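You operate a simulated robot arm through the tools that you are given. There is no shell and no other tool. Be economical: measure what you need, move in short steps, check, and stop when the job is done.

Carry out the task below with a simulated two-armed robot. There is one attempt and no reset: what you move stays moved.

TASK
Pick up the salt shaker with one hand, pass it to the other hand and put it on the fourth section from the right of the work board. Take the teal rag on the top of the wall steel table and put it away on the top shelf of the paper rack. Take the clear prep jug and leave it on the top of the long steel table. Fetch the tortilla stack in a steel ring from the corner table top and set it on the slot 5. The order is free. Set down upright: salt shaker, clear prep jug.
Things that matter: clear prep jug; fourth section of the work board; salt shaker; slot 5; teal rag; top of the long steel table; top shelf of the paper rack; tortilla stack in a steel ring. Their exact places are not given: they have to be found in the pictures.

It is judged by the outcome, as a careful person would: the job done as asked, and still so three seconds after it is handed in. It fails if anything else is knocked over, pushed out of place, dropped, spilled or broken.

THE ROBOT
Two 7-joint arms with two-finger parallel grippers on one trunk, on a base that drives. Base frame: it is fixed to the floor where the robot stands at the start and does not move with it; the origin is under the middle of the robot, x ahead of it, y to its left, z up. Lengths are in cm, angles in degrees, forces in N, time in s.
The left shoulder is at the start at [5, 16.8, 118.2], the right one opposite. Places, roughly: clear prep jug (14x9x13 cm) [360, 130, 90]; fourth section of the work board [40, -160, 90]; salt shaker (7x7x10 cm) [50, 0, 100]; slot 5 [350, -500, 90]; teal rag (11x9x5 cm) [240, 210, 90]; top of the long steel table [360, -50, 90]; top shelf of the paper rack [-500, 190, 120]; tortilla stack in a steel ring [375, -750, 75]. Payload 1.57 kg a hand.
The TCP of each hand is the grasp point between the finger pads, 3 cm short of the fingertips. In the tool frame z runs along the fingers and y along their closing line. The gripper opens to 8 cm. The fingers are 1.7 cm wide and 1.2 cm thick; the gripper's body (4 by 8.2 cm) begins 8 cm behind the TCP.
Orientation is told as [roll, pitch, yaw] about the base's x, y, z axes, in that order, counted from this pose: with the fingers straight down and closing along the base's y, the tool's x points along the base's -x, its y along +y and its z along -z.

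THE INTERFACE
- The arms move only by the tool servo_tool. It takes "left_motion", "right_motion" or both (then of equal length, played together; a hand with none holds still); each is a list of rows, each an object of numbers (a shift or turn left out is 0, a gripper value left out holds the last): "ax", "ay", "az": the turn, a rotation vector about the tool's x, y, z in units of 90 degrees (1.0 is 90 degrees); "tx", "ty", "tz": the shift along the tool's x, y, z in units of 300 mm (1.0 is 300 mm); "gripper": the finger opening in cm, from 0 to 8. In form: [{"ax": .., "ay": .., "az": .., "tx": .., "ty": .., "tz": .., "gripper": ..}, ...]. A call has 1 to 10 rows; each row is the pose to reach, as a shift and turn from the pose commanded when the call began, along the tool's axes at that moment. A call with a number of a shift or a turn outside -1 to 1 is refused whole. A row lasts 0.2 s, in which the tool goes at most 5 cm and 8.6 degrees; a call with a longer step from one row to the next is refused whole, and so is a gripper value outside its range. Where a pose cannot be reached the arm comes as near as it can. A force on the tool above 40 N (or 10 N above the force at the start of the call, whichever is more), or a blocked arm, ends the call early, and 0.2 s more pass. Each finger travels about 4.5 cm/s and halts on what it meets, pressing with about 37 N; the grip force reading is that of the motor and also rises with nothing between the fingers. The clock runs only during rows and for 0.2 s after the last one: add rows that repeat a pose to give the fingers time. The reply holds the time, the measured pose of the TCP, the force on the tool along the base axes, the opening and the grip force, in the units named above and with some noise, with the torque about the TCP (base axes, N m) and any sound that the robot's microphone picked up.
- Cameras (640 x 400 px; columns grow to the right, rows downward): "scene" is now at [12.82, -1.55, 139.55]; the picture's right is [-0.18, -0.98, 0.00], its down [-0.55, 0.10, -0.83] and it looks along [0.81, -0.15, -0.56] (base axes); focal length 292 px, centre (320, 200). "left" rides on the left gripper at [7.2, 0.7, -12.2] in its tool frame; the picture's right is [-0.09, 1.00, 0.00], its down [-0.84, -0.08, -0.54] and it looks along [-0.54, -0.05, 0.84] (tool axes); focal length 238 px, centre (320, 200). "right" rides on the right gripper at [7.2, -0.7, -12.2] in its tool frame; the picture's right is [0.09, 1.00, 0.00], its down [-0.84, 0.08, -0.54] and it looks along [-0.54, 0.05, 0.84] (tool axes); focal length 238 px, centre (320, 200).
- snapshot(camera): a new picture of that camera. No time passes.
- slide_trunk(by): slides the trunk up (or, below 0, down) by that many cm; the arms and the scene camera ride with it, the base frame stays. It gives what a move gives, with no picture.
- roll_base(legs): drives the robot by 1 to 6 legs, each [ahead, left, turn to the left] in cm, cm and degrees, along the robot's own axes; the way and the turn of a leg run together, so that a leg with both is an arc; at most 150 cm and 180 degrees a leg. The arms and the cameras ride along, it lands a little off, and it stops where it bumps. It gives what a move gives.
- turn_head(pan, tilt): turns the head with the scene camera to pan (to the left, within 80 degrees either way) and tilt (down, from -29 to 69), counted from straight ahead of the robot. It gives what a move gives.
- locate(camera, pixels): for up to 12 pixels [column, row] of the newest picture of that camera ("zoom" is the newest enlarged one), the place [x, y, z] in the base frame of the surface seen there, good to about 0.2 cm. No time passes.
- zoom(camera, box): a new picture of the part [left, top, right, bottom] of that camera's present view, enlarged. No time passes.
- finish_job(): hands the job in; it is judged then, once.

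Work in short steps. Measure before you move; look again where a grasp or a placing could have gone wrong, and mend it. You have 110 turns and 92 pictures in all, those below and enlarged ones among them. Open the grippers and draw the arms clear of the work before you hand the job in, unless the task says otherwise.

The tools are called after "Request:" as a command line: name --argument value ..., lists and objects as JSON in quotes. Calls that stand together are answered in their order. servo_tool: Moves the arms, as the interface text tells. Its arguments: {"type":"object","properties":{"left_motion":{"type":"array"},"right_motion":{"type":"array"}},"required":[]} The other tools are called the same way: slide_trunk (by) slides the trunk up or down; roll_base (legs) drives the base; turn_head (pan, tilt) turns the head that bears the scene camera; snapshot (camera) takes a picture; locate (camera, pixels) gives the place of the surface under pixels of a picture; zoom (camera, box) takes an enlarged picture of a part of a camera's view; finish_job () hands the job in.

At the start:

```text
time_s: 0.0
left_position: [43.58, 16.33, 111.17]
left_tcp_rot: [0.0, 0.0, 0.1]
left_ft_force: [-0.4, -0.5, -0.2]
left_wrist_torque: [-0.03, -0.02, 0.0]
left_width: 8.01
left_grasp_force: 0.0
right_position: [45.41, -24.35, 119.73]
right_tcp_rot: [0.1, 0.0, 0.0]
right_ft_force: [-0.4, 0.6, 0.5]
right_wrist_torque: [-0.01, -0.03, 0.0]
right_width: 8.0
right_grasp_force: 0.2
trunk travel left (down, up): [-35.0, 9.3]
robot x, y, heading: [0.29, -0.04, -0.2]
head pan, tilt: [-10.3, 34.3]
```

scene: 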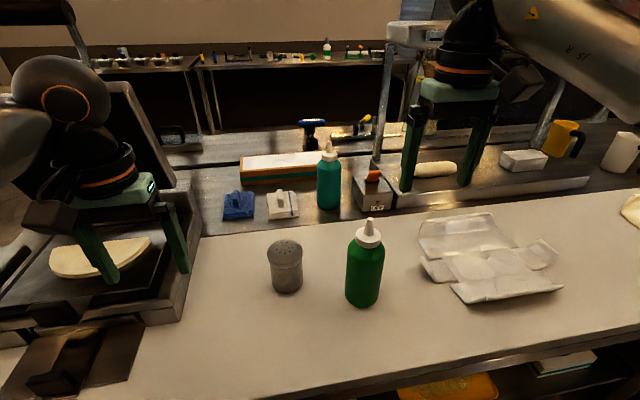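
right: 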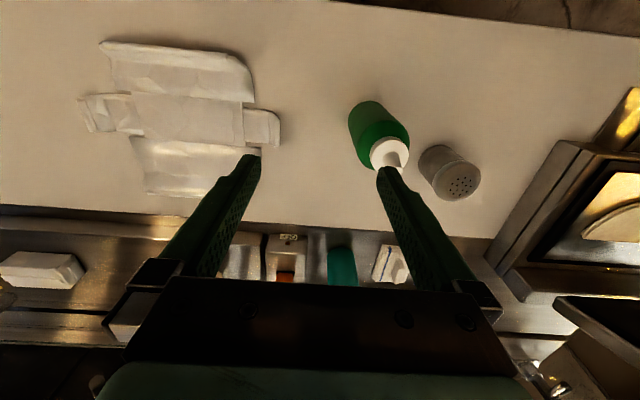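
left: 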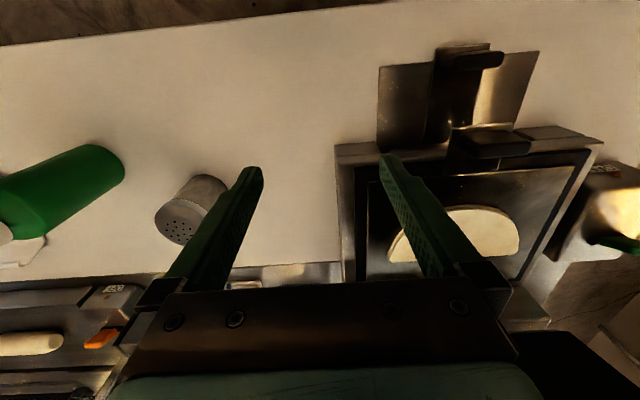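

The shaker is at about (286,266) in the scene picture, the green bottle next to it at (365,265). I measure both and the table edges.

Request:
locate --camera "scene" --pixels '[[284, 246], [287, 291], [271, 265], [302, 265], [365, 300], [370, 225], [200, 320], [186, 310], [300, 372], [540, 330], [330, 205], [282, 218]]'

Request:
turn_head --pan -70 --tilt 30

Request:
snapshot --camera "scene"

```text
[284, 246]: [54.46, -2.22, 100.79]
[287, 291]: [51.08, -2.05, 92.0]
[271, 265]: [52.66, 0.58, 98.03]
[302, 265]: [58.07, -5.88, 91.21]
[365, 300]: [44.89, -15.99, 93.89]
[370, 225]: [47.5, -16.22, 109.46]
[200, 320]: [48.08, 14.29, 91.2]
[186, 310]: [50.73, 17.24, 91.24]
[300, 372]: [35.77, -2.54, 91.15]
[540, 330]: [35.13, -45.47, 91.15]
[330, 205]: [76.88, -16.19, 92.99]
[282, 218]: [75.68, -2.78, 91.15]
```

```text
time_s: 1.3
left_position: [43.53, 16.27, 111.22]
left_tcp_rot: [-0.1, 0.0, 0.0]
left_ft_force: [-0.8, 0.1, 0.5]
left_wrist_torque: [0.0, 0.02, 0.04]
left_width: 8.01
left_grasp_force: 0.0
right_position: [45.38, -24.46, 119.61]
right_tcp_rot: [0.0, 0.0, 0.1]
right_ft_force: [-0.4, -0.2, -0.5]
right_wrist_torque: [0.01, 0.02, 0.01]
right_width: 8.02
right_grasp_force: 0.1
trunk travel left (down, up): [-35.0, 9.3]
robot x, y, heading: [0.21, 0.21, 0.1]
head pan, tilt: [-70.0, 30.0]
```

```text
88 pictures are left
```

scene: 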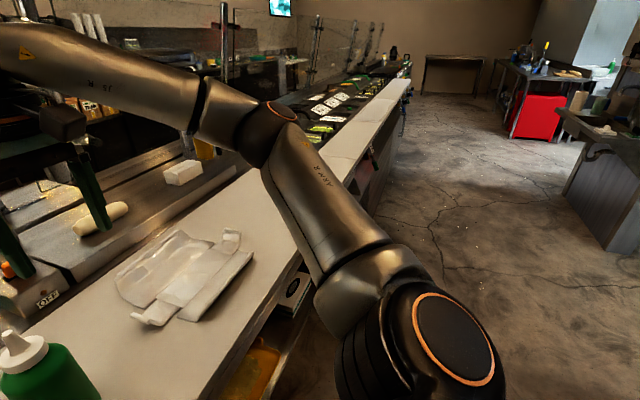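

The shaker stands at about (54.5,-2.2), base z 91.2, top 101. Plan: the left hand takes it low at 40° elevation, the right then takes the top from above. I bring the left hand to a pre-grasp 12 cm back along the fingers.

Request:
servo_tool --left_motion '[{"ty": -0.1, "ay": -0.08, "gripper": 8}, {"ty": -0.2, "ay": -0.16}, {"ty": -0.3, "ay": -0.24}, {"ty": -0.41, "ay": -0.32}, {"ty": -0.52, "ay": -0.4}, {"ty": -0.617, "ay": -0.48}, {"ty": -0.617, "ay": -0.556, "tz": 0.1, "tx": -0.03}, {"ty": -0.617, "ay": -0.556, "tz": 0.2, "tx": -0.06}, {"ty": -0.617, "ay": -0.556, "tz": 0.293, "tx": -0.06}, {"ty": -0.617, "ay": -0.556, "tz": 0.293, "tx": -0.06}]'

Request:
snapshot --camera "left"

Request:
turn_head --pan -10 --tilt 40

Request:
snapshot --camera "scene"

```text
time_s: 3.5
left_position: [45.21, -2.1, 102.37]
left_tcp_rot: [0.0, -50.1, 0.1]
left_ft_force: [0.3, 0.5, -0.1]
left_wrist_torque: [-0.01, 0.0, 0.0]
left_width: 8.0
left_grasp_force: 0.1
right_position: [45.47, -24.41, 119.77]
right_tcp_rot: [0.0, 0.0, -0.1]
right_ft_force: [-0.2, 0.1, -0.5]
right_wrist_torque: [0.01, -0.02, 0.0]
right_width: 8.01
right_grasp_force: 0.1
trunk travel left (down, up): [-35.0, 9.3]
robot x, y, heading: [0.06, 0.18, 0.3]
head pan, tilt: [-70.0, 30.0]
```

```text
87 pictures are left
```

left: 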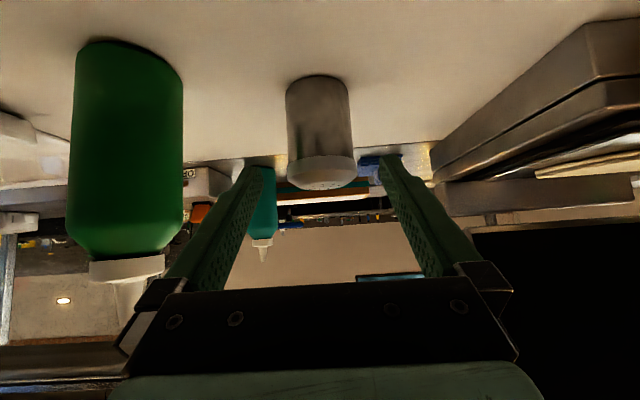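

```text
time_s: 4.8
left_position: [45.48, -2.11, 102.36]
left_tcp_rot: [0.1, -50.0, 0.1]
left_ft_force: [0.0, 0.4, 0.3]
left_wrist_torque: [0.03, 0.0, -0.01]
left_width: 8.0
left_grasp_force: 0.1
right_position: [45.46, -24.52, 119.72]
right_tcp_rot: [0.0, 0.0, 0.0]
right_ft_force: [0.5, -0.3, 0.8]
right_wrist_torque: [-0.01, 0.03, 0.0]
right_width: 8.0
right_grasp_force: 0.1
trunk travel left (down, up): [-35.0, 9.3]
robot x, y, heading: [0.25, -0.19, -0.1]
head pan, tilt: [-10.0, 40.0]
```

```text
86 pictures are left
```

scene: 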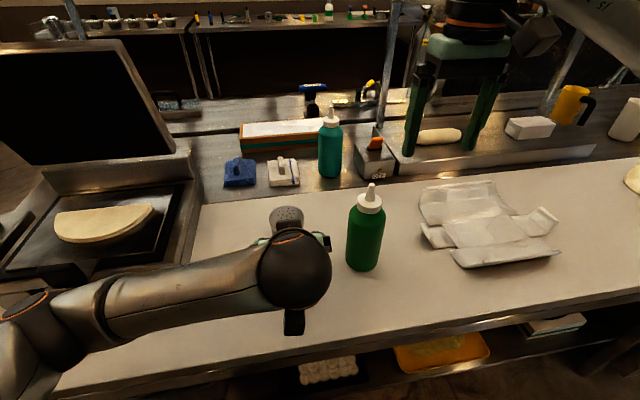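

The shaker shows at (287..352, 75..188) in the left picture. I measure its left and right sides and the top to centre the fingers.

Request:
locate --camera "left" --pixels '[[292, 115], [347, 115], [320, 115], [294, 172], [353, 168], [323, 176], [319, 74], [320, 90], [300, 90], [340, 90]]'

```text
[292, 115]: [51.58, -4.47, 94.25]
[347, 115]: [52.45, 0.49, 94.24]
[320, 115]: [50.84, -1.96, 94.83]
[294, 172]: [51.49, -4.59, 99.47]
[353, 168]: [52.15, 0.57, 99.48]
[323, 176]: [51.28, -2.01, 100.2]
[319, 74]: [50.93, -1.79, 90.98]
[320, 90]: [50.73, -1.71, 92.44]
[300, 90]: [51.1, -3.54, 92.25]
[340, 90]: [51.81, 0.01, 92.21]
```

Fit gives centre (54.1,-2.3), radius 3.3. I advance 11.4 cm along the fingers and then close.

Request:
servo_tool --left_motion '[{"tz": 0.1, "ty": -0.006}, {"tz": 0.2, "ty": -0.006}, {"tz": 0.28, "ty": -0.006}, {"tz": 0.34, "ty": -0.006}, {"tz": 0.38, "ty": -0.006}, {"tz": 0.38, "ty": -0.006}]'

Request:
snapshot --camera "left"

```text
time_s: 6.2
left_position: [54.19, -2.33, 94.95]
left_tcp_rot: [0.1, -50.0, 0.0]
left_ft_force: [0.4, -0.4, -0.4]
left_wrist_torque: [0.02, -0.02, 0.03]
left_width: 7.99
left_grasp_force: 0.1
right_position: [45.32, -24.36, 119.65]
right_tcp_rot: [-0.1, -0.1, 0.0]
right_ft_force: [-0.2, -0.9, -0.3]
right_wrist_torque: [0.0, -0.02, 0.02]
right_width: 8.02
right_grasp_force: 0.0
trunk travel left (down, up): [-35.0, 9.3]
robot x, y, heading: [0.26, -0.26, 0.1]
head pan, tilt: [-10.0, 40.0]
```

```text
85 pictures are left
```

left: 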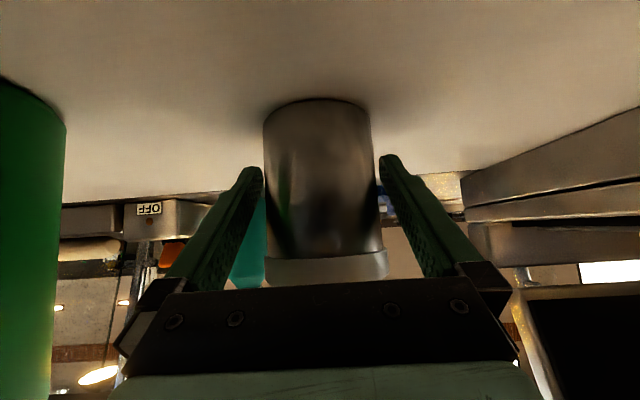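

The shaker is centred between the fingers. I close and lift 14 cm straight up.

Request:
servo_tool --left_motion '[{"gripper": 0}, {"gripper": 0}, {"gripper": 0}, {"gripper": 0}, {"tx": -0.06, "tz": -0.05, "gripper": 0}, {"tx": -0.14, "tz": -0.118}, {"tx": -0.22, "tz": -0.185}, {"tx": -0.3, "tz": -0.252}, {"tx": -0.357, "tz": -0.3}, {"tx": -0.357, "tz": -0.3}]'

Request:
snapshot --camera "left"

Request:
snapshot --camera "scene"

```text
time_s: 8.4
left_position: [54.09, -2.41, 108.91]
left_tcp_rot: [-0.1, -50.0, 0.1]
left_ft_force: [0.1, -0.8, -1.9]
left_wrist_torque: [0.0, -0.01, 0.0]
left_width: 6.34
left_grasp_force: 36.9
right_position: [45.53, -24.28, 119.6]
right_tcp_rot: [0.0, 0.0, 0.0]
right_ft_force: [-0.5, -0.8, -0.1]
right_wrist_torque: [-0.04, 0.02, -0.04]
right_width: 8.03
right_grasp_force: 0.0
trunk travel left (down, up): [-35.0, 9.3]
robot x, y, heading: [0.5, -0.48, -0.1]
head pan, tilt: [-10.0, 40.0]
```

```text
84 pictures are left
```

left: 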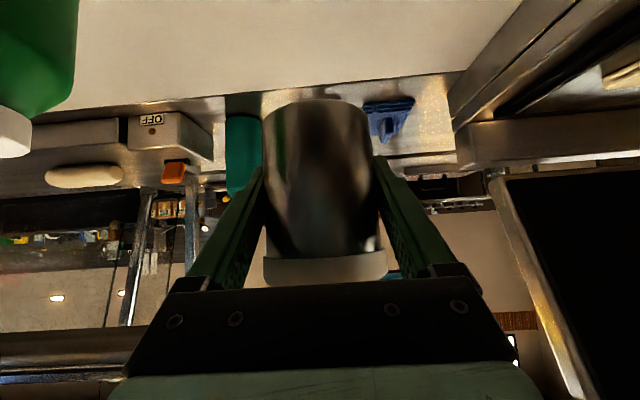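

```text
83 pictures are left
```

scene: 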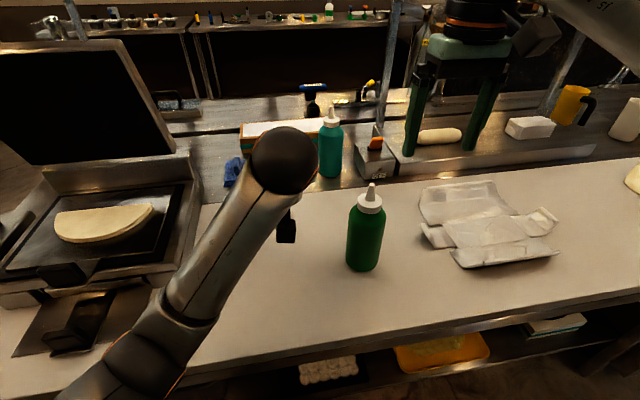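

The shaker is held (opening 6.34). I check where the left wrist ball at (285,160) is, to be sure that the right hand has room above.

Request:
locate --camera "scene" --pixels '[[285, 160], [285, 130], [312, 160], [258, 160], [285, 190], [285, 230], [294, 225]]'

Request:
locate --camera "left" --pixels '[[318, 275], [318, 262], [320, 283]]'

```text
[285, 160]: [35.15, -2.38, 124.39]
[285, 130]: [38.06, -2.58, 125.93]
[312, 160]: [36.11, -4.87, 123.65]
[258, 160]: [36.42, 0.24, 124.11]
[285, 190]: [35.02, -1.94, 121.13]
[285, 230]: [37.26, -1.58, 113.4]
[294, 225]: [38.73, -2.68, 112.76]
```

```text
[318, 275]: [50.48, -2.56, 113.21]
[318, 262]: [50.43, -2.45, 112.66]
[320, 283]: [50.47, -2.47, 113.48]
```

The left wrist ball spans x≈34–45, up to z≈127, so I tilt the right hand 10° forward to keep its camera clear. I raise it and bring it above the shaker.

Request:
servo_tool --right_motion '[{"tz": -0.15, "gripper": 8}, {"tz": -0.3, "ay": 0.05}, {"tz": -0.42, "tx": -0.1, "ay": 0.11}, {"tz": -0.42, "tx": -0.2, "ty": 0.1, "ay": 0.11}, {"tz": -0.42, "tx": -0.3, "ty": 0.2, "ay": 0.11}, {"tz": -0.42, "tx": -0.317, "ty": 0.36, "ay": 0.11}, {"tz": -0.42, "tx": -0.317, "ty": 0.5, "ay": 0.11}, {"tz": -0.42, "tx": -0.317, "ty": 0.64, "ay": 0.11}, {"tz": -0.42, "tx": -0.317, "ty": 0.733, "ay": 0.11}, {"tz": -0.42, "tx": -0.317, "ty": 0.733, "ay": 0.11}]'

Request:
snapshot --camera "right"

Request:
snapshot --camera "scene"

```text
time_s: 10.6
left_position: [54.09, -2.49, 108.82]
left_tcp_rot: [0.0, -50.0, 0.1]
left_ft_force: [-0.9, 0.1, -3.2]
left_wrist_torque: [0.0, -0.02, -0.01]
left_width: 6.3
left_grasp_force: 37.0
right_position: [47.0, -5.92, 126.83]
right_tcp_rot: [0.1, 9.7, 0.0]
right_ft_force: [-0.5, 0.1, -0.8]
right_wrist_torque: [-0.01, 0.02, -0.01]
right_width: 8.0
right_grasp_force: 0.1
right hand out of reach, approached as far as the arm can: row 3, 4, 5, 6, 7, 8, 9, 10
trunk travel left (down, up): [-35.0, 9.3]
robot x, y, heading: [0.2, -0.25, 0.1]
head pan, tilt: [-10.0, 40.0]
```

```text
82 pictures are left
```

right: 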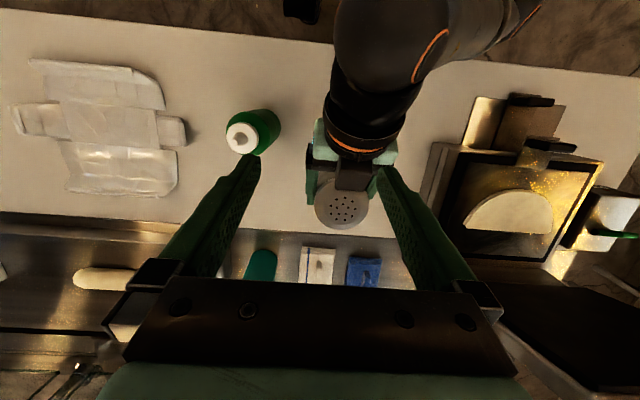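

```text
81 pictures are left
```

scene: 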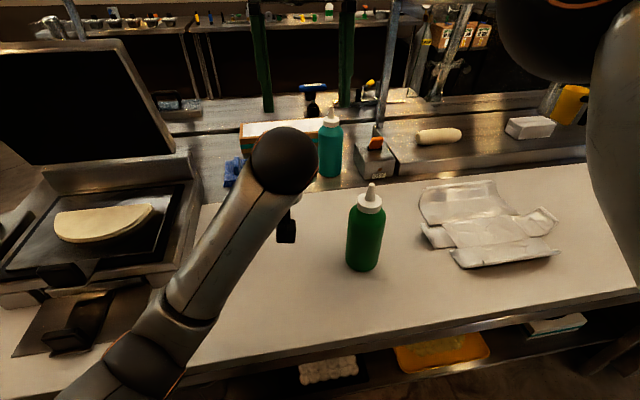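

The right hand cannot reach that far and high. I bring the shaker 8 cm closer and 5 cm lower with the left hand, then read the poses.

Request:
servo_tool --left_motion '[{"tx": 0.075, "tz": -0.024}, {"tx": 0.15, "tz": -0.049}, {"tx": 0.225, "tz": -0.073}, {"tx": 0.299, "tz": -0.097}, {"tx": 0.299, "tz": -0.097}]'

Request:
servo_tool --right_motion '[{"tz": 0.05, "ty": 0.05}, {"tz": 0.08, "ty": 0.1}, {"tz": 0.08, "ty": 0.115}]'

Request:
snapshot --camera "right"

```text
time_s: 12.0
left_position: [47.68, -2.42, 109.6]
left_tcp_rot: [-0.3, -57.7, 0.3]
left_ft_force: [0.1, -1.0, -3.2]
left_wrist_torque: [0.03, -0.02, 0.0]
left_width: 6.33
left_grasp_force: 37.1
right_position: [47.07, -6.05, 126.97]
right_tcp_rot: [0.0, 9.8, -0.1]
right_ft_force: [0.3, 0.5, -0.7]
right_wrist_torque: [-0.01, -0.02, -0.02]
right_width: 8.01
right_grasp_force: 0.1
trunk travel left (down, up): [-35.0, 9.3]
robot x, y, heading: [0.21, -0.37, 0.2]
head pan, tilt: [-10.0, 40.0]
stopped in row 5 (left hand): the arm was blocked; the commanded pose is now the measured one
```

```text
time_s: 12.8
left_position: [47.64, -2.5, 109.59]
left_tcp_rot: [-0.3, -57.6, 0.4]
left_ft_force: [0.0, 0.0, -2.6]
left_wrist_torque: [-0.01, 0.0, -0.01]
left_width: 6.34
left_grasp_force: 36.9
right_position: [46.67, -2.43, 124.54]
right_tcp_rot: [0.2, 9.7, -0.1]
right_ft_force: [0.0, -0.5, 0.5]
right_wrist_torque: [-0.05, -0.04, 0.01]
right_width: 7.99
right_grasp_force: 0.1
trunk travel left (down, up): [-35.0, 9.3]
robot x, y, heading: [-0.1, -0.04, -0.2]
head pan, tilt: [-10.0, 40.0]
```

```text
80 pictures are left
```

right: 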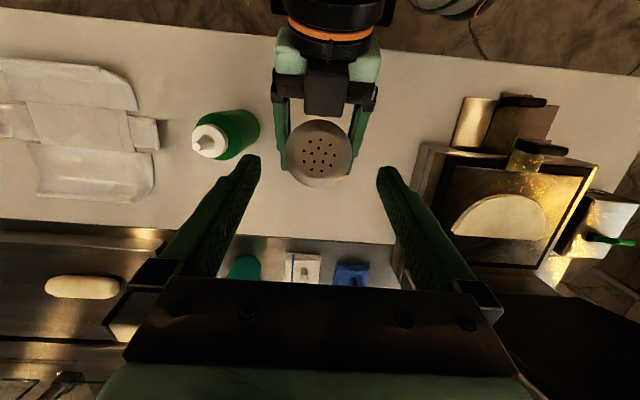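

The left arm was blocked by something and the shaker leans about 8°. I look at the scene to see what stopped it.

Request:
snapshot --camera "scene"

```text
79 pictures are left
```

scene: 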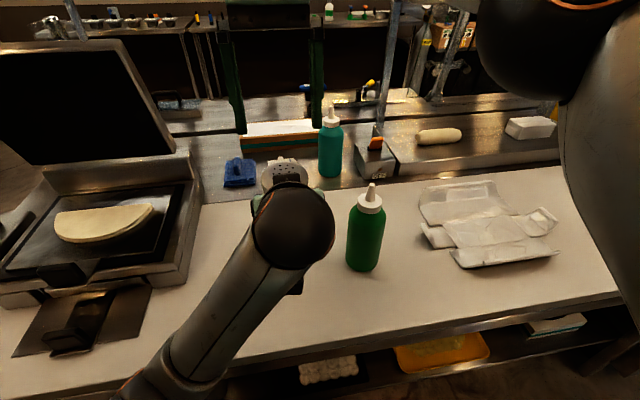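

Nothing outside touches the arm, so it was its own joint limit. I bring the left hand 2.5 cm forward and turn it back by 7.7° so the shaker is upright.

Request:
servo_tool --left_motion '[{"tx": 0.004, "tz": 0.035, "ay": 0.028}, {"tx": 0.008, "tz": 0.07, "ay": 0.056}, {"tx": 0.012, "tz": 0.106, "ay": 0.085}, {"tx": 0.012, "tz": 0.106, "ay": 0.085}]'

Request:
snapshot --camera "right"

```text
time_s: 13.8
left_position: [50.25, -2.39, 107.74]
left_tcp_rot: [0.0, -50.1, 0.2]
left_ft_force: [-0.4, 0.6, -2.8]
left_wrist_torque: [0.01, 0.01, 0.0]
left_width: 6.34
left_grasp_force: 37.5
right_position: [46.82, -2.42, 124.51]
right_tcp_rot: [0.0, 9.9, 0.0]
right_ft_force: [-0.3, 0.6, 0.1]
right_wrist_torque: [0.01, -0.01, 0.02]
right_width: 7.97
right_grasp_force: 0.0
trunk travel left (down, up): [-35.0, 9.3]
robot x, y, heading: [-0.03, -0.12, -0.1]
head pan, tilt: [-10.0, 40.0]
```

```text
78 pictures are left
```

right: 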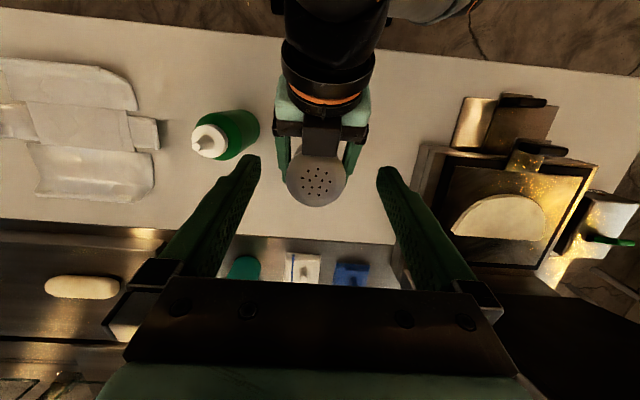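

I measure the shaker's cap rim in the right picture around (318,183).

Request:
locate --camera "right" --pixels '[[318, 183], [291, 183], [345, 183], [318, 160], [318, 203]]'

```text
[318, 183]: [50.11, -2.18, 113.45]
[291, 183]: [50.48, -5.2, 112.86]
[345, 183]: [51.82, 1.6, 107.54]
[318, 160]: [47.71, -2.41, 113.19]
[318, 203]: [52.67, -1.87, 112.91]
```

Cap centre is about (50.1,-2.25,113.4). I move the right hand forward to x 50.7 and then down to z 113.3.

Request:
servo_tool --right_motion '[{"tx": -0.128, "tz": -0.01, "ty": 0.004}, {"tx": -0.128, "tz": -0.01, "ty": 0.004}, {"tx": -0.15, "tz": 0.1, "ty": 0.004}, {"tx": -0.17, "tz": 0.22, "ty": 0.004}, {"tx": -0.185, "tz": 0.3, "ty": 0.004}, {"tx": -0.192, "tz": 0.345, "ty": 0.004}, {"tx": -0.192, "tz": 0.345, "ty": 0.004}]'

Request:
snapshot --camera "right"

```text
time_s: 15.4
left_position: [50.19, -2.69, 107.85]
left_tcp_rot: [-0.3, -50.2, 0.4]
left_ft_force: [0.0, 0.0, -2.4]
left_wrist_torque: [-0.02, -0.05, 0.01]
left_width: 6.33
left_grasp_force: 37.4
right_position: [50.58, -2.36, 113.38]
right_tcp_rot: [0.1, 9.6, -0.1]
right_ft_force: [0.7, 1.1, -0.6]
right_wrist_torque: [0.01, 0.04, -0.01]
right_width: 8.02
right_grasp_force: 0.1
right hand out of reach, approached as far as the arm can: row 1, 2
trunk travel left (down, up): [-35.0, 9.3]
robot x, y, heading: [0.38, 0.14, 0.1]
head pan, tilt: [-10.0, 40.0]
```

```text
77 pictures are left
```

right: 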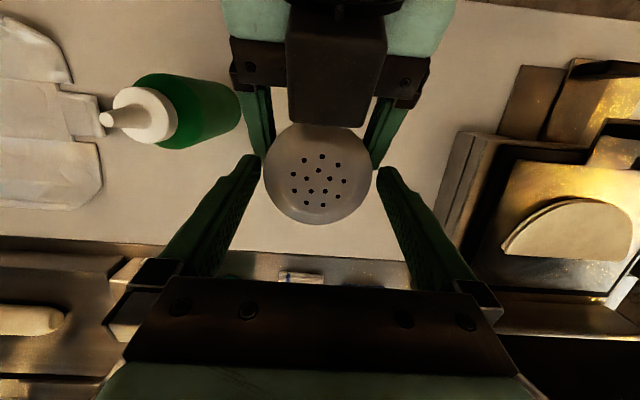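

The cap lies between the right fingers. I close the right gripper.

Request:
servo_tool --right_motion '[{"gripper": 0}, {"gripper": 0}, {"gripper": 0}, {"gripper": 0}]'

Request:
snapshot --camera "right"

```text
time_s: 16.4
left_position: [50.18, -2.59, 107.84]
left_tcp_rot: [-0.3, -50.2, 0.3]
left_ft_force: [1.6, 10.2, -1.9]
left_wrist_torque: [0.13, 0.0, 0.03]
left_width: 6.32
left_grasp_force: 36.8
right_position: [50.69, -2.52, 113.31]
right_tcp_rot: [0.0, 9.8, -0.2]
right_ft_force: [-0.6, -9.2, -0.8]
right_wrist_torque: [-0.65, 0.01, 0.04]
right_width: 6.31
right_grasp_force: 37.0
trunk travel left (down, up): [-35.0, 9.3]
robot x, y, heading: [-0.16, -0.1, -0.2]
head pan, tilt: [-10.0, 40.0]
```

```text
76 pictures are left
```

right: 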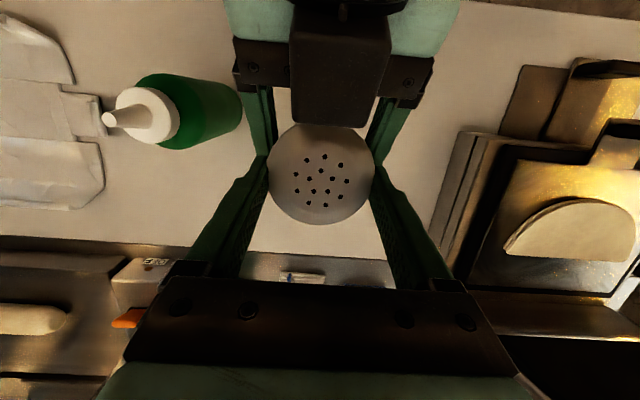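

Both hands hold (right opening 6.31, 37 N). I open the left and part the hands along the left finger line.

Request:
servo_tool --left_motion '[{"gripper": 8}, {"gripper": 8}, {"gripper": 8}, {"tz": -0.03, "gripper": 8}, {"tz": -0.06}, {"tz": -0.1}, {"tz": -0.14}, {"tz": -0.14}, {"tz": -0.14}]' --right_motion '[{"gripper": 0}, {}, {}, {}, {"tx": -0.05, "tz": 0.03}, {"tx": -0.11, "tz": 0.064}, {"tx": -0.17, "tz": 0.1}, {"tx": -0.229, "tz": 0.133}, {"tx": -0.229, "tz": 0.133}]'

Request:
snapshot --camera "left"

Request:
snapshot --camera "right"

```text
time_s: 18.4
left_position: [48.09, -1.02, 111.42]
left_tcp_rot: [2.6, -52.5, -0.1]
left_ft_force: [0.1, 0.0, -0.1]
left_wrist_torque: [0.01, 0.01, -0.02]
left_width: 7.98
left_grasp_force: 0.1
right_position: [54.53, -2.48, 108.83]
right_tcp_rot: [0.0, 9.8, -0.1]
right_ft_force: [-0.4, 0.4, 0.7]
right_wrist_torque: [0.03, -0.02, 0.01]
right_width: 6.31
right_grasp_force: 36.7
right hand out of reach, approached as far as the arm can: row 7, 8, 9
trunk travel left (down, up): [-35.0, 9.3]
robot x, y, heading: [0.0, -0.27, 0.0]
head pan, tilt: [-10.0, 40.0]
```

```text
75 pictures are left
```

left: 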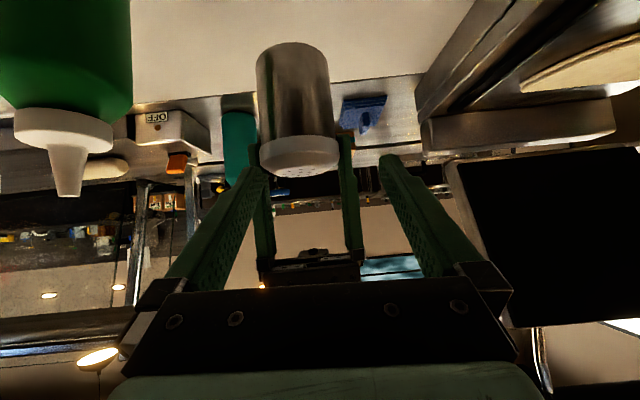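

```text
74 pictures are left
```

right: 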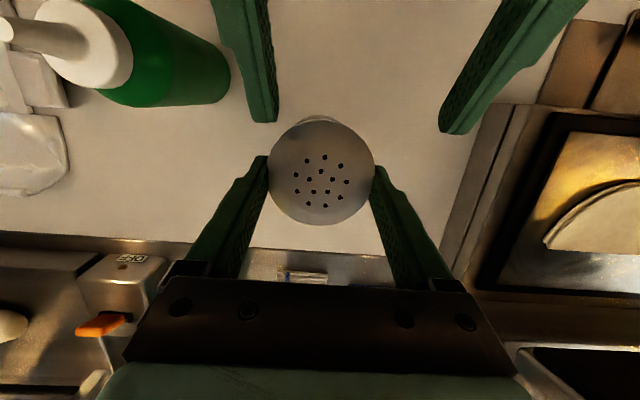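

The shaker hangs from the right hand alone, upright. I raise the left hand 5 cm and swing it away to the left, turning it back to vertical.

Request:
servo_tool --left_motion '[{"tx": -0.066, "tz": -0.05}, {"tx": -0.132, "tz": -0.101}, {"tx": -0.132, "tz": -0.101, "ty": 0.15}, {"tx": -0.132, "tz": -0.101, "ty": 0.3, "ay": 0.09}, {"tx": -0.132, "tz": -0.101, "ty": 0.45, "ay": 0.18}, {"tx": -0.132, "tz": -0.101, "ty": 0.6, "ay": 0.27}, {"tx": -0.132, "tz": -0.101, "ty": 0.6, "ay": 0.36}, {"tx": -0.132, "tz": -0.101, "ty": 0.6, "ay": 0.45}, {"tx": -0.132, "tz": -0.101, "ty": 0.6, "ay": 0.54}, {"tx": -0.132, "tz": -0.101, "ty": 0.6, "ay": 0.583}]'

Request:
turn_head --pan -60 --tilt 25

Request:
snapshot --camera "scene"

```text
time_s: 19.4
left_position: [51.37, 5.76, 110.99]
left_tcp_rot: [1.6, -45.2, -1.6]
left_ft_force: [-3.5, -1.6, 0.6]
left_wrist_torque: [-0.03, 0.08, -0.24]
left_width: 7.99
left_grasp_force: 0.2
left hand out of reach, approached as far as the arm can: row 1, 2, 3, 4
right_position: [54.78, -1.98, 108.34]
right_tcp_rot: [0.5, 9.0, -0.3]
right_ft_force: [4.1, 2.0, 0.1]
right_wrist_torque: [0.02, 0.03, -0.19]
right_width: 6.27
right_grasp_force: 37.0
trunk travel left (down, up): [-35.0, 9.3]
robot x, y, heading: [-0.2, 0.24, -0.0]
head pan, tilt: [-10.0, 40.0]
stopped in row 4 (left hand): the force on the tool passed its limit (the readings are from after the stop); the commanded pose is now the measured one
```

```text
time_s: 20.6
left_position: [51.27, 5.7, 111.0]
left_tcp_rot: [1.5, -45.2, -1.6]
left_ft_force: [-8.0, -2.9, 3.9]
left_wrist_torque: [-0.21, 0.0, -0.36]
left_width: 8.01
left_grasp_force: 0.0
right_position: [54.78, -2.13, 108.36]
right_tcp_rot: [0.4, 9.0, -0.3]
right_ft_force: [7.0, 2.4, -3.3]
right_wrist_torque: [-0.17, 0.03, -0.29]
right_width: 6.3
right_grasp_force: 37.3
trunk travel left (down, up): [-35.0, 9.3]
robot x, y, heading: [-0.05, -0.08, -0.1]
head pan, tilt: [-60.0, 25.0]
```

```text
73 pictures are left
```

scene: 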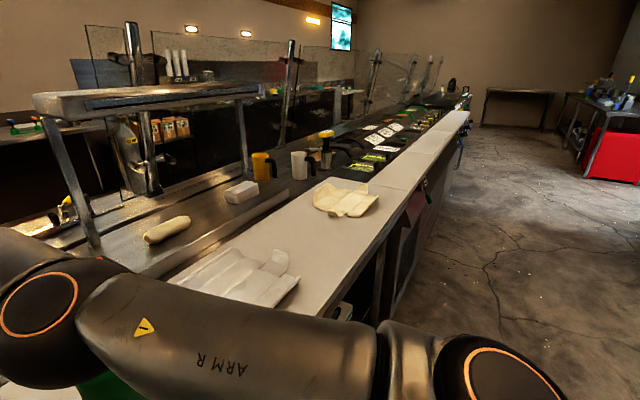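

The left hand could not rise and its near finger touches the right hand lightly. I look through the left and right cameras before untangling.

Request:
snapshot --camera "left"

Request:
snapshot --camera "right"

```text
72 pictures are left
```

left: 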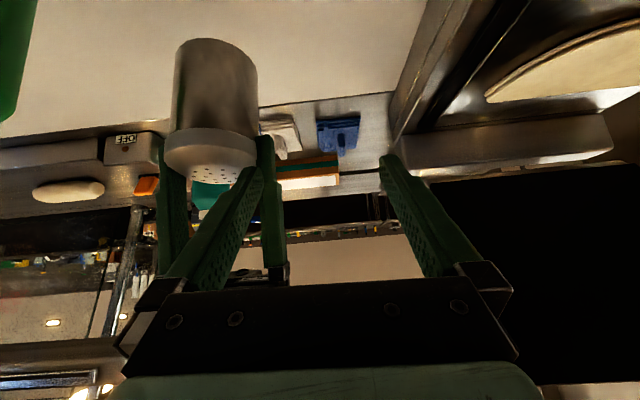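

```text
71 pictures are left
```

right: 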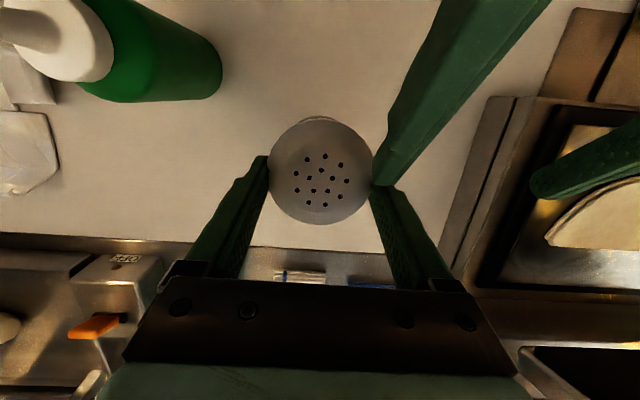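

The left fingertip rests against the shaker's far-left rear side at (375,180). Moving the left hand purely +y and the right hand −y separates them.

Request:
servo_tool --left_motion '[{"ty": 0.06}, {"ty": 0.16}, {"ty": 0.28}, {"ty": 0.4}, {"ty": 0.4}]' --right_motion '[{"ty": -0.03}, {"ty": -0.06}, {"ty": -0.09}, {"ty": -0.1}, {"ty": -0.1}]'

Request:
snapshot --camera "right"

```text
time_s: 21.8
left_position: [51.4, 17.82, 110.82]
left_tcp_rot: [1.4, -45.0, -1.6]
left_ft_force: [-0.4, -0.3, -0.9]
left_wrist_torque: [-0.02, 0.05, 0.03]
left_width: 8.02
left_grasp_force: 0.2
right_position: [54.74, -5.13, 108.24]
right_tcp_rot: [0.5, 9.1, -0.3]
right_ft_force: [-0.1, -0.4, -0.2]
right_wrist_torque: [0.04, 0.0, 0.0]
right_width: 6.29
right_grasp_force: 36.3
trunk travel left (down, up): [-35.0, 9.3]
robot x, y, heading: [0.0, -0.15, -0.1]
head pan, tilt: [-60.0, 25.0]
```

```text
70 pictures are left
```

right: 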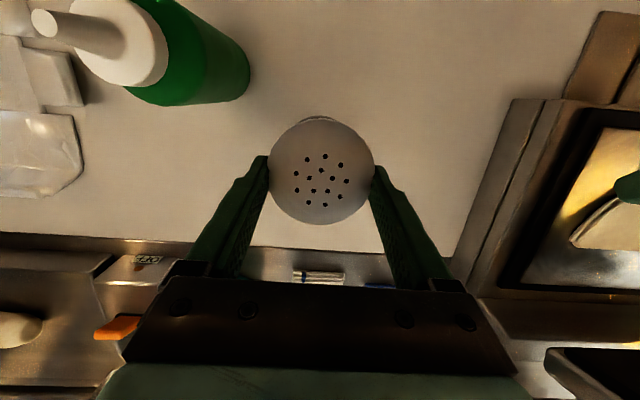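

They are clear. I retract both hands toward the robot and upward, keeping the shaker upright and above the green bottle (top z≈112).

Request:
servo_tool --left_motion '[{"ay": 0.08}, {"ay": 0.16}, {"ay": 0.24}, {"ay": 0.32}, {"ay": 0.4, "tx": 0.04, "tz": -0.1}, {"ay": 0.48, "tx": 0.08, "tz": -0.2}, {"ay": 0.5, "tx": 0.12, "tz": -0.3}, {"ay": 0.5, "tx": 0.141, "tz": -0.377}, {"ay": 0.5, "tx": 0.141, "tz": -0.377}, {"ay": 0.5, "tx": 0.141, "tz": -0.377}]' --right_motion '[{"tx": 0.1, "tz": -0.03}, {"tx": 0.2, "tz": -0.06}, {"tx": 0.284, "tz": -0.09}, {"tx": 0.36, "tz": -0.2}, {"tx": 0.45, "tz": -0.32}, {"tx": 0.545, "tz": -0.453}, {"tx": 0.61, "tz": -0.44, "ty": -0.1}, {"tx": 0.68, "tz": -0.43, "ty": -0.21}, {"tx": 0.742, "tz": -0.421, "ty": -0.333}, {"tx": 0.742, "tz": -0.421, "ty": -0.333}]'

Request:
turn_head --pan -70 --tilt 18

Request:
snapshot --camera "scene"

```text
time_s: 24.0
left_position: [57.1, 18.68, 119.17]
left_tcp_rot: [1.0, -0.6, -0.5]
left_ft_force: [-0.1, 0.9, 0.4]
left_wrist_torque: [0.0, -0.02, 0.0]
left_width: 8.0
left_grasp_force: 0.0
left hand out of reach, approached as far as the arm can: row 1, 2, 3, 4, 5, 6, 7, 8, 9, 10
right_position: [34.77, -15.19, 124.27]
right_tcp_rot: [0.4, 9.0, -0.3]
right_ft_force: [0.6, -0.2, -2.1]
right_wrist_torque: [0.0, -0.02, 0.01]
right_width: 6.3
right_grasp_force: 37.5
trunk travel left (down, up): [-35.0, 9.3]
robot x, y, heading: [-0.68, 0.37, -0.0]
head pan, tilt: [-60.0, 25.0]
```

```text
time_s: 24.7
left_position: [57.18, 18.69, 119.19]
left_tcp_rot: [1.1, -0.6, -0.6]
left_ft_force: [0.0, -0.4, 0.2]
left_wrist_torque: [0.02, 0.01, 0.01]
left_width: 8.01
left_grasp_force: 0.0
right_position: [34.84, -15.12, 124.19]
right_tcp_rot: [0.5, 9.0, -0.2]
right_ft_force: [0.1, -0.4, -2.3]
right_wrist_torque: [0.01, -0.02, 0.01]
right_width: 6.28
right_grasp_force: 36.8
trunk travel left (down, up): [-35.0, 9.3]
robot x, y, heading: [-0.09, 0.02, 0.1]
head pan, tilt: [-70.0, 18.0]
```

```text
69 pictures are left
```

scene: 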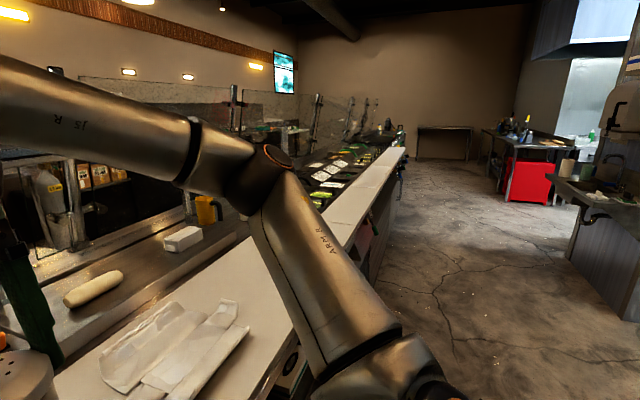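

The right hand is retracted with the shaker at z 124. The left is extended at x 57; I pull it back toward its starting place, and zoom on the counter run to the right.

Request:
servo_tool --left_motion '[{"tx": 0.1, "tz": 0.04}, {"tx": 0.2, "tz": 0.08}, {"tx": 0.3, "tz": 0.12}, {"tx": 0.4, "tz": 0.16}, {"tx": 0.5, "tz": 0.2, "ty": -0.05}, {"tx": 0.6, "tz": 0.16, "ty": -0.05}, {"tx": 0.7, "tz": 0.1, "ty": -0.05}, {"tx": 0.7, "tz": 0.1, "ty": -0.05}]'

Request:
zoom --camera "scene" --box '[290, 130, 450, 230]'

Request:
locate --camera "scene" --pixels '[[345, 238], [330, 232], [400, 150], [368, 175], [210, 208], [240, 300], [180, 240], [450, 135], [330, 195], [350, 155], [380, 150], [402, 165]]'

```text
time_s: 26.5
left_position: [57.09, 18.71, 119.19]
left_tcp_rot: [1.0, -0.5, -0.7]
left_ft_force: [-0.3, -0.6, -0.2]
left_wrist_torque: [-0.01, -0.02, 0.0]
left_width: 7.98
left_grasp_force: 0.1
left hand out of reach, approached as far as the arm can: row 1, 2, 3, 4, 5, 6, 7, 8
right_position: [34.79, -15.11, 124.27]
right_tcp_rot: [0.5, 9.0, -0.3]
right_ft_force: [0.8, -0.3, -2.6]
right_wrist_torque: [-0.03, 0.03, 0.0]
right_width: 6.27
right_grasp_force: 37.0
trunk travel left (down, up): [-35.0, 9.3]
robot x, y, heading: [-0.09, 0.28, 0.1]
head pan, tilt: [-70.0, 18.0]
```

```text
4.00 times, centred on (370, 180) of scene
```

zoom: 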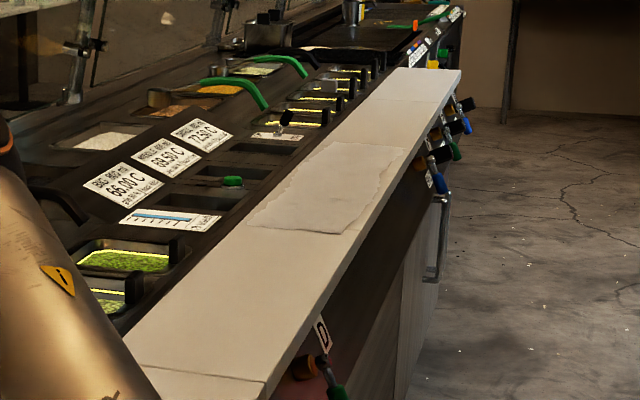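

```text
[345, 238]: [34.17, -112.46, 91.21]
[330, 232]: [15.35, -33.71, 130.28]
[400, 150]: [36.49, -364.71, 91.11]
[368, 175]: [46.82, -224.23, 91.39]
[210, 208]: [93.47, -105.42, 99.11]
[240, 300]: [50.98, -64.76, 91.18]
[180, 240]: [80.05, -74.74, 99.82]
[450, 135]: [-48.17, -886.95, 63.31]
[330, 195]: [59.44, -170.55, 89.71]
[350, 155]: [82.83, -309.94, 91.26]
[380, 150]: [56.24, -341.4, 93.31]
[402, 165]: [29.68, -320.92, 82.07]
```

The left arm is stretched straight (wrist ~56 cm from its shoulder), which explains why it cannot be pulled straight inward. I bend it by shifting sideways and down, then back.

Request:
servo_tool --left_motion '[{"ty": -0.1, "tz": 0.05}, {"ty": -0.2, "tz": 0.1}, {"ty": -0.2, "tz": 0.15}, {"ty": -0.2, "tz": 0.15, "tx": 0.1}, {"ty": -0.2, "tz": 0.15, "tx": 0.2}, {"ty": -0.2, "tz": 0.15, "tx": 0.3}]'

Request:
turn_head --pan 40 --tilt 20

Request:
snapshot --camera "scene"

```text
time_s: 27.9
left_position: [57.67, 13.18, 117.29]
left_tcp_rot: [1.1, 0.0, -0.4]
left_ft_force: [0.5, 0.4, -0.3]
left_wrist_torque: [0.01, 0.04, -0.01]
left_width: 8.0
left_grasp_force: 0.0
left hand out of reach, approached as far as the arm can: row 2, 3, 4, 5, 6
right_position: [34.81, -15.16, 124.3]
right_tcp_rot: [0.4, 8.9, -0.3]
right_ft_force: [0.0, 0.8, -2.1]
right_wrist_torque: [0.02, 0.03, -0.01]
right_width: 6.3
right_grasp_force: 36.7
trunk travel left (down, up): [-35.0, 9.3]
robot x, y, heading: [-0.17, -0.28, -0.0]
head pan, tilt: [-70.0, 18.0]
```

```text
time_s: 29.8
left_position: [57.6, 13.33, 117.28]
left_tcp_rot: [1.1, -0.1, -0.4]
left_ft_force: [0.2, 0.4, -0.4]
left_wrist_torque: [0.0, -0.03, 0.01]
left_width: 8.0
left_grasp_force: 0.0
right_position: [34.79, -15.16, 124.27]
right_tcp_rot: [0.4, 9.0, -0.3]
right_ft_force: [-0.4, -0.3, -2.4]
right_wrist_torque: [0.02, 0.0, 0.04]
right_width: 6.29
right_grasp_force: 37.2
trunk travel left (down, up): [-35.0, 9.3]
robot x, y, heading: [0.04, 0.29, 0.1]
head pan, tilt: [40.0, 20.0]
```

```text
67 pictures are left
```

scene: 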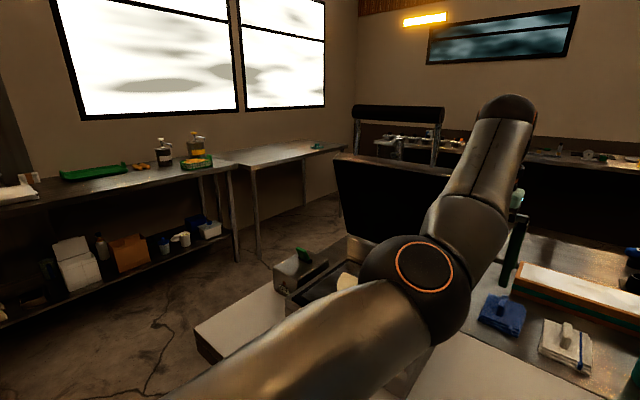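

The left elbow has dropped into an elbow-down posture. I retrace: tilt the hand back to −45° while lowering it, toward the poses it passed on the way.

Request:
servo_tool --left_motion '[{"ay": -0.08, "tz": 0.05}, {"ay": -0.16, "tx": 0.03, "tz": 0.1}, {"ay": -0.24, "tx": 0.07, "ty": -0.03, "tz": 0.16}, {"ay": -0.32, "tx": 0.11, "ty": -0.06, "tz": 0.22}, {"ay": -0.4, "tx": 0.15, "ty": -0.09, "tz": 0.28}, {"ay": -0.48, "tx": 0.2, "ty": -0.1, "tz": 0.34}, {"ay": -0.5, "tx": 0.2, "ty": -0.1, "tz": 0.38}, {"ay": -0.5, "tx": 0.2, "ty": -0.1, "tz": 0.38}]'

```text
time_s: 31.4
left_position: [53.17, 11.17, 114.1]
left_tcp_rot: [2.0, -54.8, -1.2]
left_ft_force: [-0.7, -0.9, -0.3]
left_wrist_torque: [-0.01, 0.02, 0.0]
left_width: 8.03
left_grasp_force: 0.0
left hand out of reach, approached as far as the arm can: row 1, 2, 3, 4, 5
right_position: [34.86, -15.11, 124.24]
right_tcp_rot: [0.4, 9.0, -0.4]
right_ft_force: [-0.8, 0.1, -1.8]
right_wrist_torque: [-0.02, 0.01, 0.03]
right_width: 6.29
right_grasp_force: 36.8
trunk travel left (down, up): [-35.0, 9.3]
robot x, y, heading: [-0.23, -0.24, 0.3]
head pan, tilt: [40.0, 20.0]
stopped in row 8 (left hand): the arm was blocked; the commanded pose is now the measured one
```

Blocked again; I look at where the left elbow and forearm are.

Request:
turn_head --pan 25 --tilt 50

Request:
snapshot --camera "scene"

```text
time_s: 32.3
left_position: [53.28, 11.08, 114.14]
left_tcp_rot: [2.2, -54.8, -1.3]
left_ft_force: [0.0, 0.4, 0.4]
left_wrist_torque: [0.0, -0.02, -0.02]
left_width: 8.0
left_grasp_force: 0.1
right_position: [34.77, -15.13, 124.23]
right_tcp_rot: [0.5, 9.1, -0.3]
right_ft_force: [0.4, 0.0, -2.5]
right_wrist_torque: [-0.01, 0.01, 0.02]
right_width: 6.3
right_grasp_force: 37.2
trunk travel left (down, up): [-35.0, 9.3]
robot x, y, heading: [-0.03, -0.28, 0.1]
head pan, tilt: [25.0, 50.0]
```

```text
66 pictures are left
```

scene: 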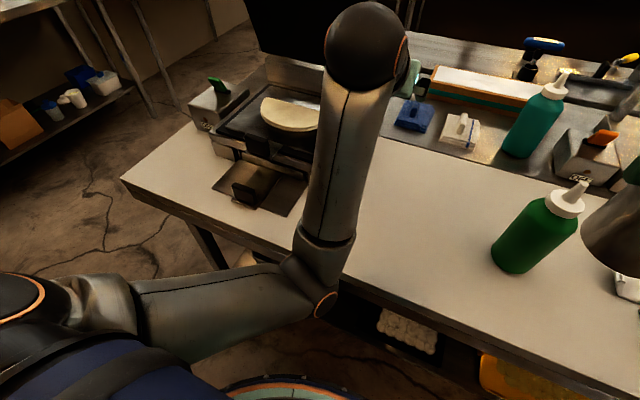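

The left elbow sits against the counter's front edge at (310,275). I back the base off by 25 cm to free it.

Request:
roll_base --legs '[[-30, 0, 0]]'

Request:
servo_tool --left_motion '[{"ay": 0.08}, {"ay": 0.16}, {"ay": 0.24}, {"ay": 0.32}, {"ay": 0.4}, {"ay": 0.48}, {"ay": 0.56}, {"ay": 0.61}, {"ay": 0.61}]'

```text
time_s: 34.4
left_position: [23.37, 11.24, 114.07]
left_tcp_rot: [2.0, -54.9, -1.2]
left_ft_force: [-0.2, 0.5, 0.0]
left_wrist_torque: [0.02, 0.0, -0.03]
left_width: 7.99
left_grasp_force: 0.0
right_position: [4.9, -15.08, 124.23]
right_tcp_rot: [0.6, 8.9, -0.2]
right_ft_force: [0.0, 0.7, -2.6]
right_wrist_torque: [0.0, -0.02, -0.03]
right_width: 6.28
right_grasp_force: 36.9
trunk travel left (down, up): [-35.0, 9.3]
robot x, y, heading: [-29.79, 0.06, 0.0]
head pan, tilt: [25.0, 50.0]
```

```text
time_s: 36.4
left_position: [27.9, 10.2, 115.85]
left_tcp_rot: [1.1, 0.1, 0.5]
left_ft_force: [-0.2, 0.7, 0.9]
left_wrist_torque: [0.02, 0.01, 0.0]
left_width: 7.98
left_grasp_force: 0.1
left hand out of reach, approached as far as the arm can: row 2, 3, 4, 5, 6, 7, 8, 9
right_position: [4.97, -15.09, 124.18]
right_tcp_rot: [0.5, 9.0, -0.2]
right_ft_force: [0.1, 0.0, -2.8]
right_wrist_torque: [0.03, -0.01, -0.04]
right_width: 6.28
right_grasp_force: 36.9
trunk travel left (down, up): [-35.0, 9.3]
robot x, y, heading: [-29.94, -0.21, 0.2]
head pan, tilt: [25.0, 50.0]
```

Now there is free space. I pull the left hand back and down to let the elbow fold.

Request:
servo_tool --left_motion '[{"tz": 0.1, "tx": 0.05, "ty": 0.03}, {"tz": 0.2, "tx": 0.1, "ty": 0.06}, {"tz": 0.3, "tx": 0.17, "ty": 0.1}, {"tz": 0.4, "tx": 0.24, "ty": 0.15}, {"tz": 0.45, "tx": 0.35, "ty": 0.2}, {"tz": 0.45, "tx": 0.45, "ty": 0.25}, {"tz": 0.45, "tx": 0.55, "ty": 0.25}, {"tz": 0.45, "tx": 0.6, "ty": 0.25}, {"tz": 0.45, "tx": 0.6, "ty": 0.25}]'

Request:
snapshot --camera "scene"

```text
time_s: 38.4
left_position: [24.59, 22.5, 96.38]
left_tcp_rot: [1.1, 0.1, 0.5]
left_ft_force: [1.1, 1.2, -0.4]
left_wrist_torque: [-0.01, -0.01, 0.04]
left_width: 8.02
left_grasp_force: 0.0
left hand out of reach, approached as far as the arm can: row 1, 2, 3, 4, 5, 6, 7, 8, 9
right_position: [4.91, -15.14, 124.21]
right_tcp_rot: [0.4, 9.0, -0.2]
right_ft_force: [-0.9, 0.2, -3.1]
right_wrist_torque: [0.0, -0.03, 0.01]
right_width: 6.3
right_grasp_force: 37.2
trunk travel left (down, up): [-35.0, 9.3]
robot x, y, heading: [-29.62, 0.0, 0.1]
head pan, tilt: [25.0, 50.0]
```

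```text
65 pictures are left
```

scene: 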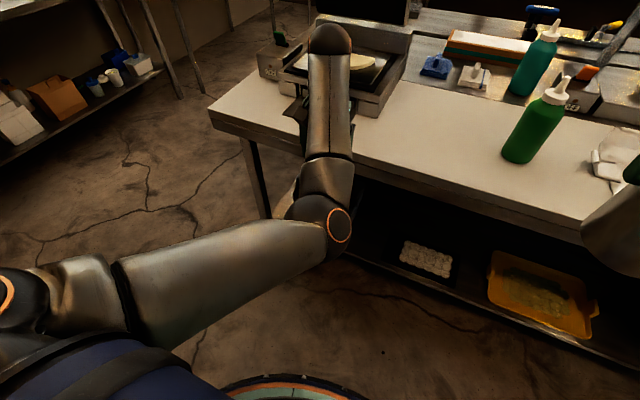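

The fingers-down wrist seems at its limit in this posture. I tilt the fingers forward again to relax the wrist and move the hand out to the left so the elbow swings outward (free floor there, in front of the counter).

Request:
servo_tool --left_motion '[{"ay": -0.09, "tx": 0.03}, {"ay": -0.18, "tx": 0.08}, {"ay": -0.27, "tx": 0.14}, {"ay": -0.36, "tx": 0.2}, {"ay": -0.45, "tx": 0.26, "ty": 0.1}, {"ay": -0.5, "tx": 0.32, "ty": 0.25}, {"ay": -0.5, "tx": 0.38, "ty": 0.4}, {"ay": -0.5, "tx": 0.44, "ty": 0.54}, {"ay": -0.5, "tx": 0.5, "ty": 0.68}, {"ay": -0.5, "tx": 0.55, "ty": 0.8}]'

Request:
snapshot --camera "scene"

```text
time_s: 39.3
left_position: [23.08, 23.63, 106.57]
left_tcp_rot: [1.4, -41.2, 1.0]
left_ft_force: [-0.4, 0.2, -0.9]
left_wrist_torque: [-0.01, -0.01, 0.01]
left_width: 7.99
left_grasp_force: 0.0
right_position: [4.92, -15.1, 124.19]
right_tcp_rot: [0.4, 9.1, -0.3]
right_ft_force: [0.1, -0.6, -3.0]
right_wrist_torque: [0.04, -0.02, 0.03]
right_width: 6.3
right_grasp_force: 37.1
trunk travel left (down, up): [-35.0, 9.3]
robot x, y, heading: [-29.87, -0.33, 0.1]
head pan, tilt: [25.0, 50.0]
stopped in row 4 (left hand): the arm was blocked; the commanded pose is now the measured one
```

```text
64 pictures are left
```

scene: 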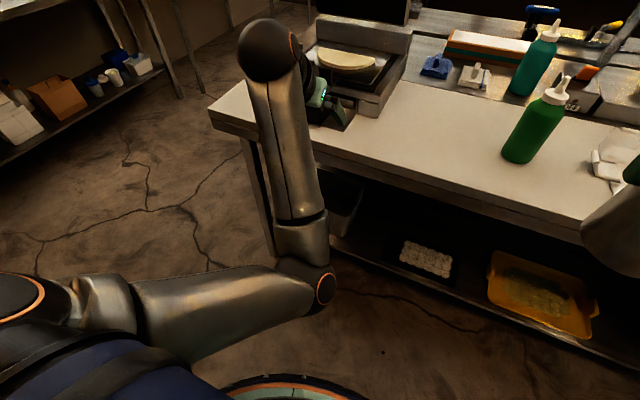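

Blocked while folding; perhaps the upper arm rests on the chest. I try pure motion outward (+y) with yaw so the upper arm swings away.

Request:
servo_tool --left_motion '[{"ty": 0.1, "tz": 0.03}, {"ty": 0.2, "tz": 0.06}, {"ty": 0.32, "tz": 0.06}, {"ty": 0.44, "tz": 0.06}, {"ty": 0.56, "tz": 0.06}, {"ty": 0.68, "tz": 0.06}, {"ty": 0.8, "tz": 0.06}]'

Request:
snapshot --camera "scene"

Request:
locate --camera "scene" --pixels '[[310, 280], [200, 300], [120, 290], [200, 350], [280, 50]]'

```text
time_s: 40.9
left_position: [23.65, 47.82, 105.41]
left_tcp_rot: [1.1, -41.1, 1.2]
left_ft_force: [-1.4, 0.5, -0.6]
left_wrist_torque: [-0.03, 0.03, -0.01]
left_width: 8.01
left_grasp_force: 0.1
right_position: [4.99, -15.08, 124.13]
right_tcp_rot: [0.4, 9.0, -0.2]
right_ft_force: [-1.8, 1.3, -3.6]
right_wrist_torque: [-0.01, -0.01, 0.0]
right_width: 6.28
right_grasp_force: 37.0
trunk travel left (down, up): [-35.0, 9.3]
robot x, y, heading: [-29.59, 0.29, 0.1]
head pan, tilt: [25.0, 50.0]
```

```text
63 pictures are left
```

scene: 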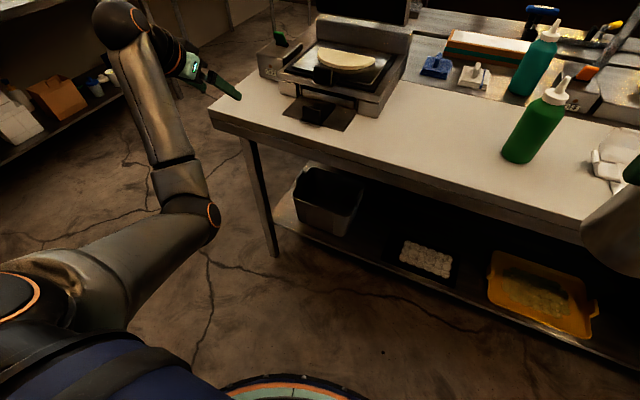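

```text
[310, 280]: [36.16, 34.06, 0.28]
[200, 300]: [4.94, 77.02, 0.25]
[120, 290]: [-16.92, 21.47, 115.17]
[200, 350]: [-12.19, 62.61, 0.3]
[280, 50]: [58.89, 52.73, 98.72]
```

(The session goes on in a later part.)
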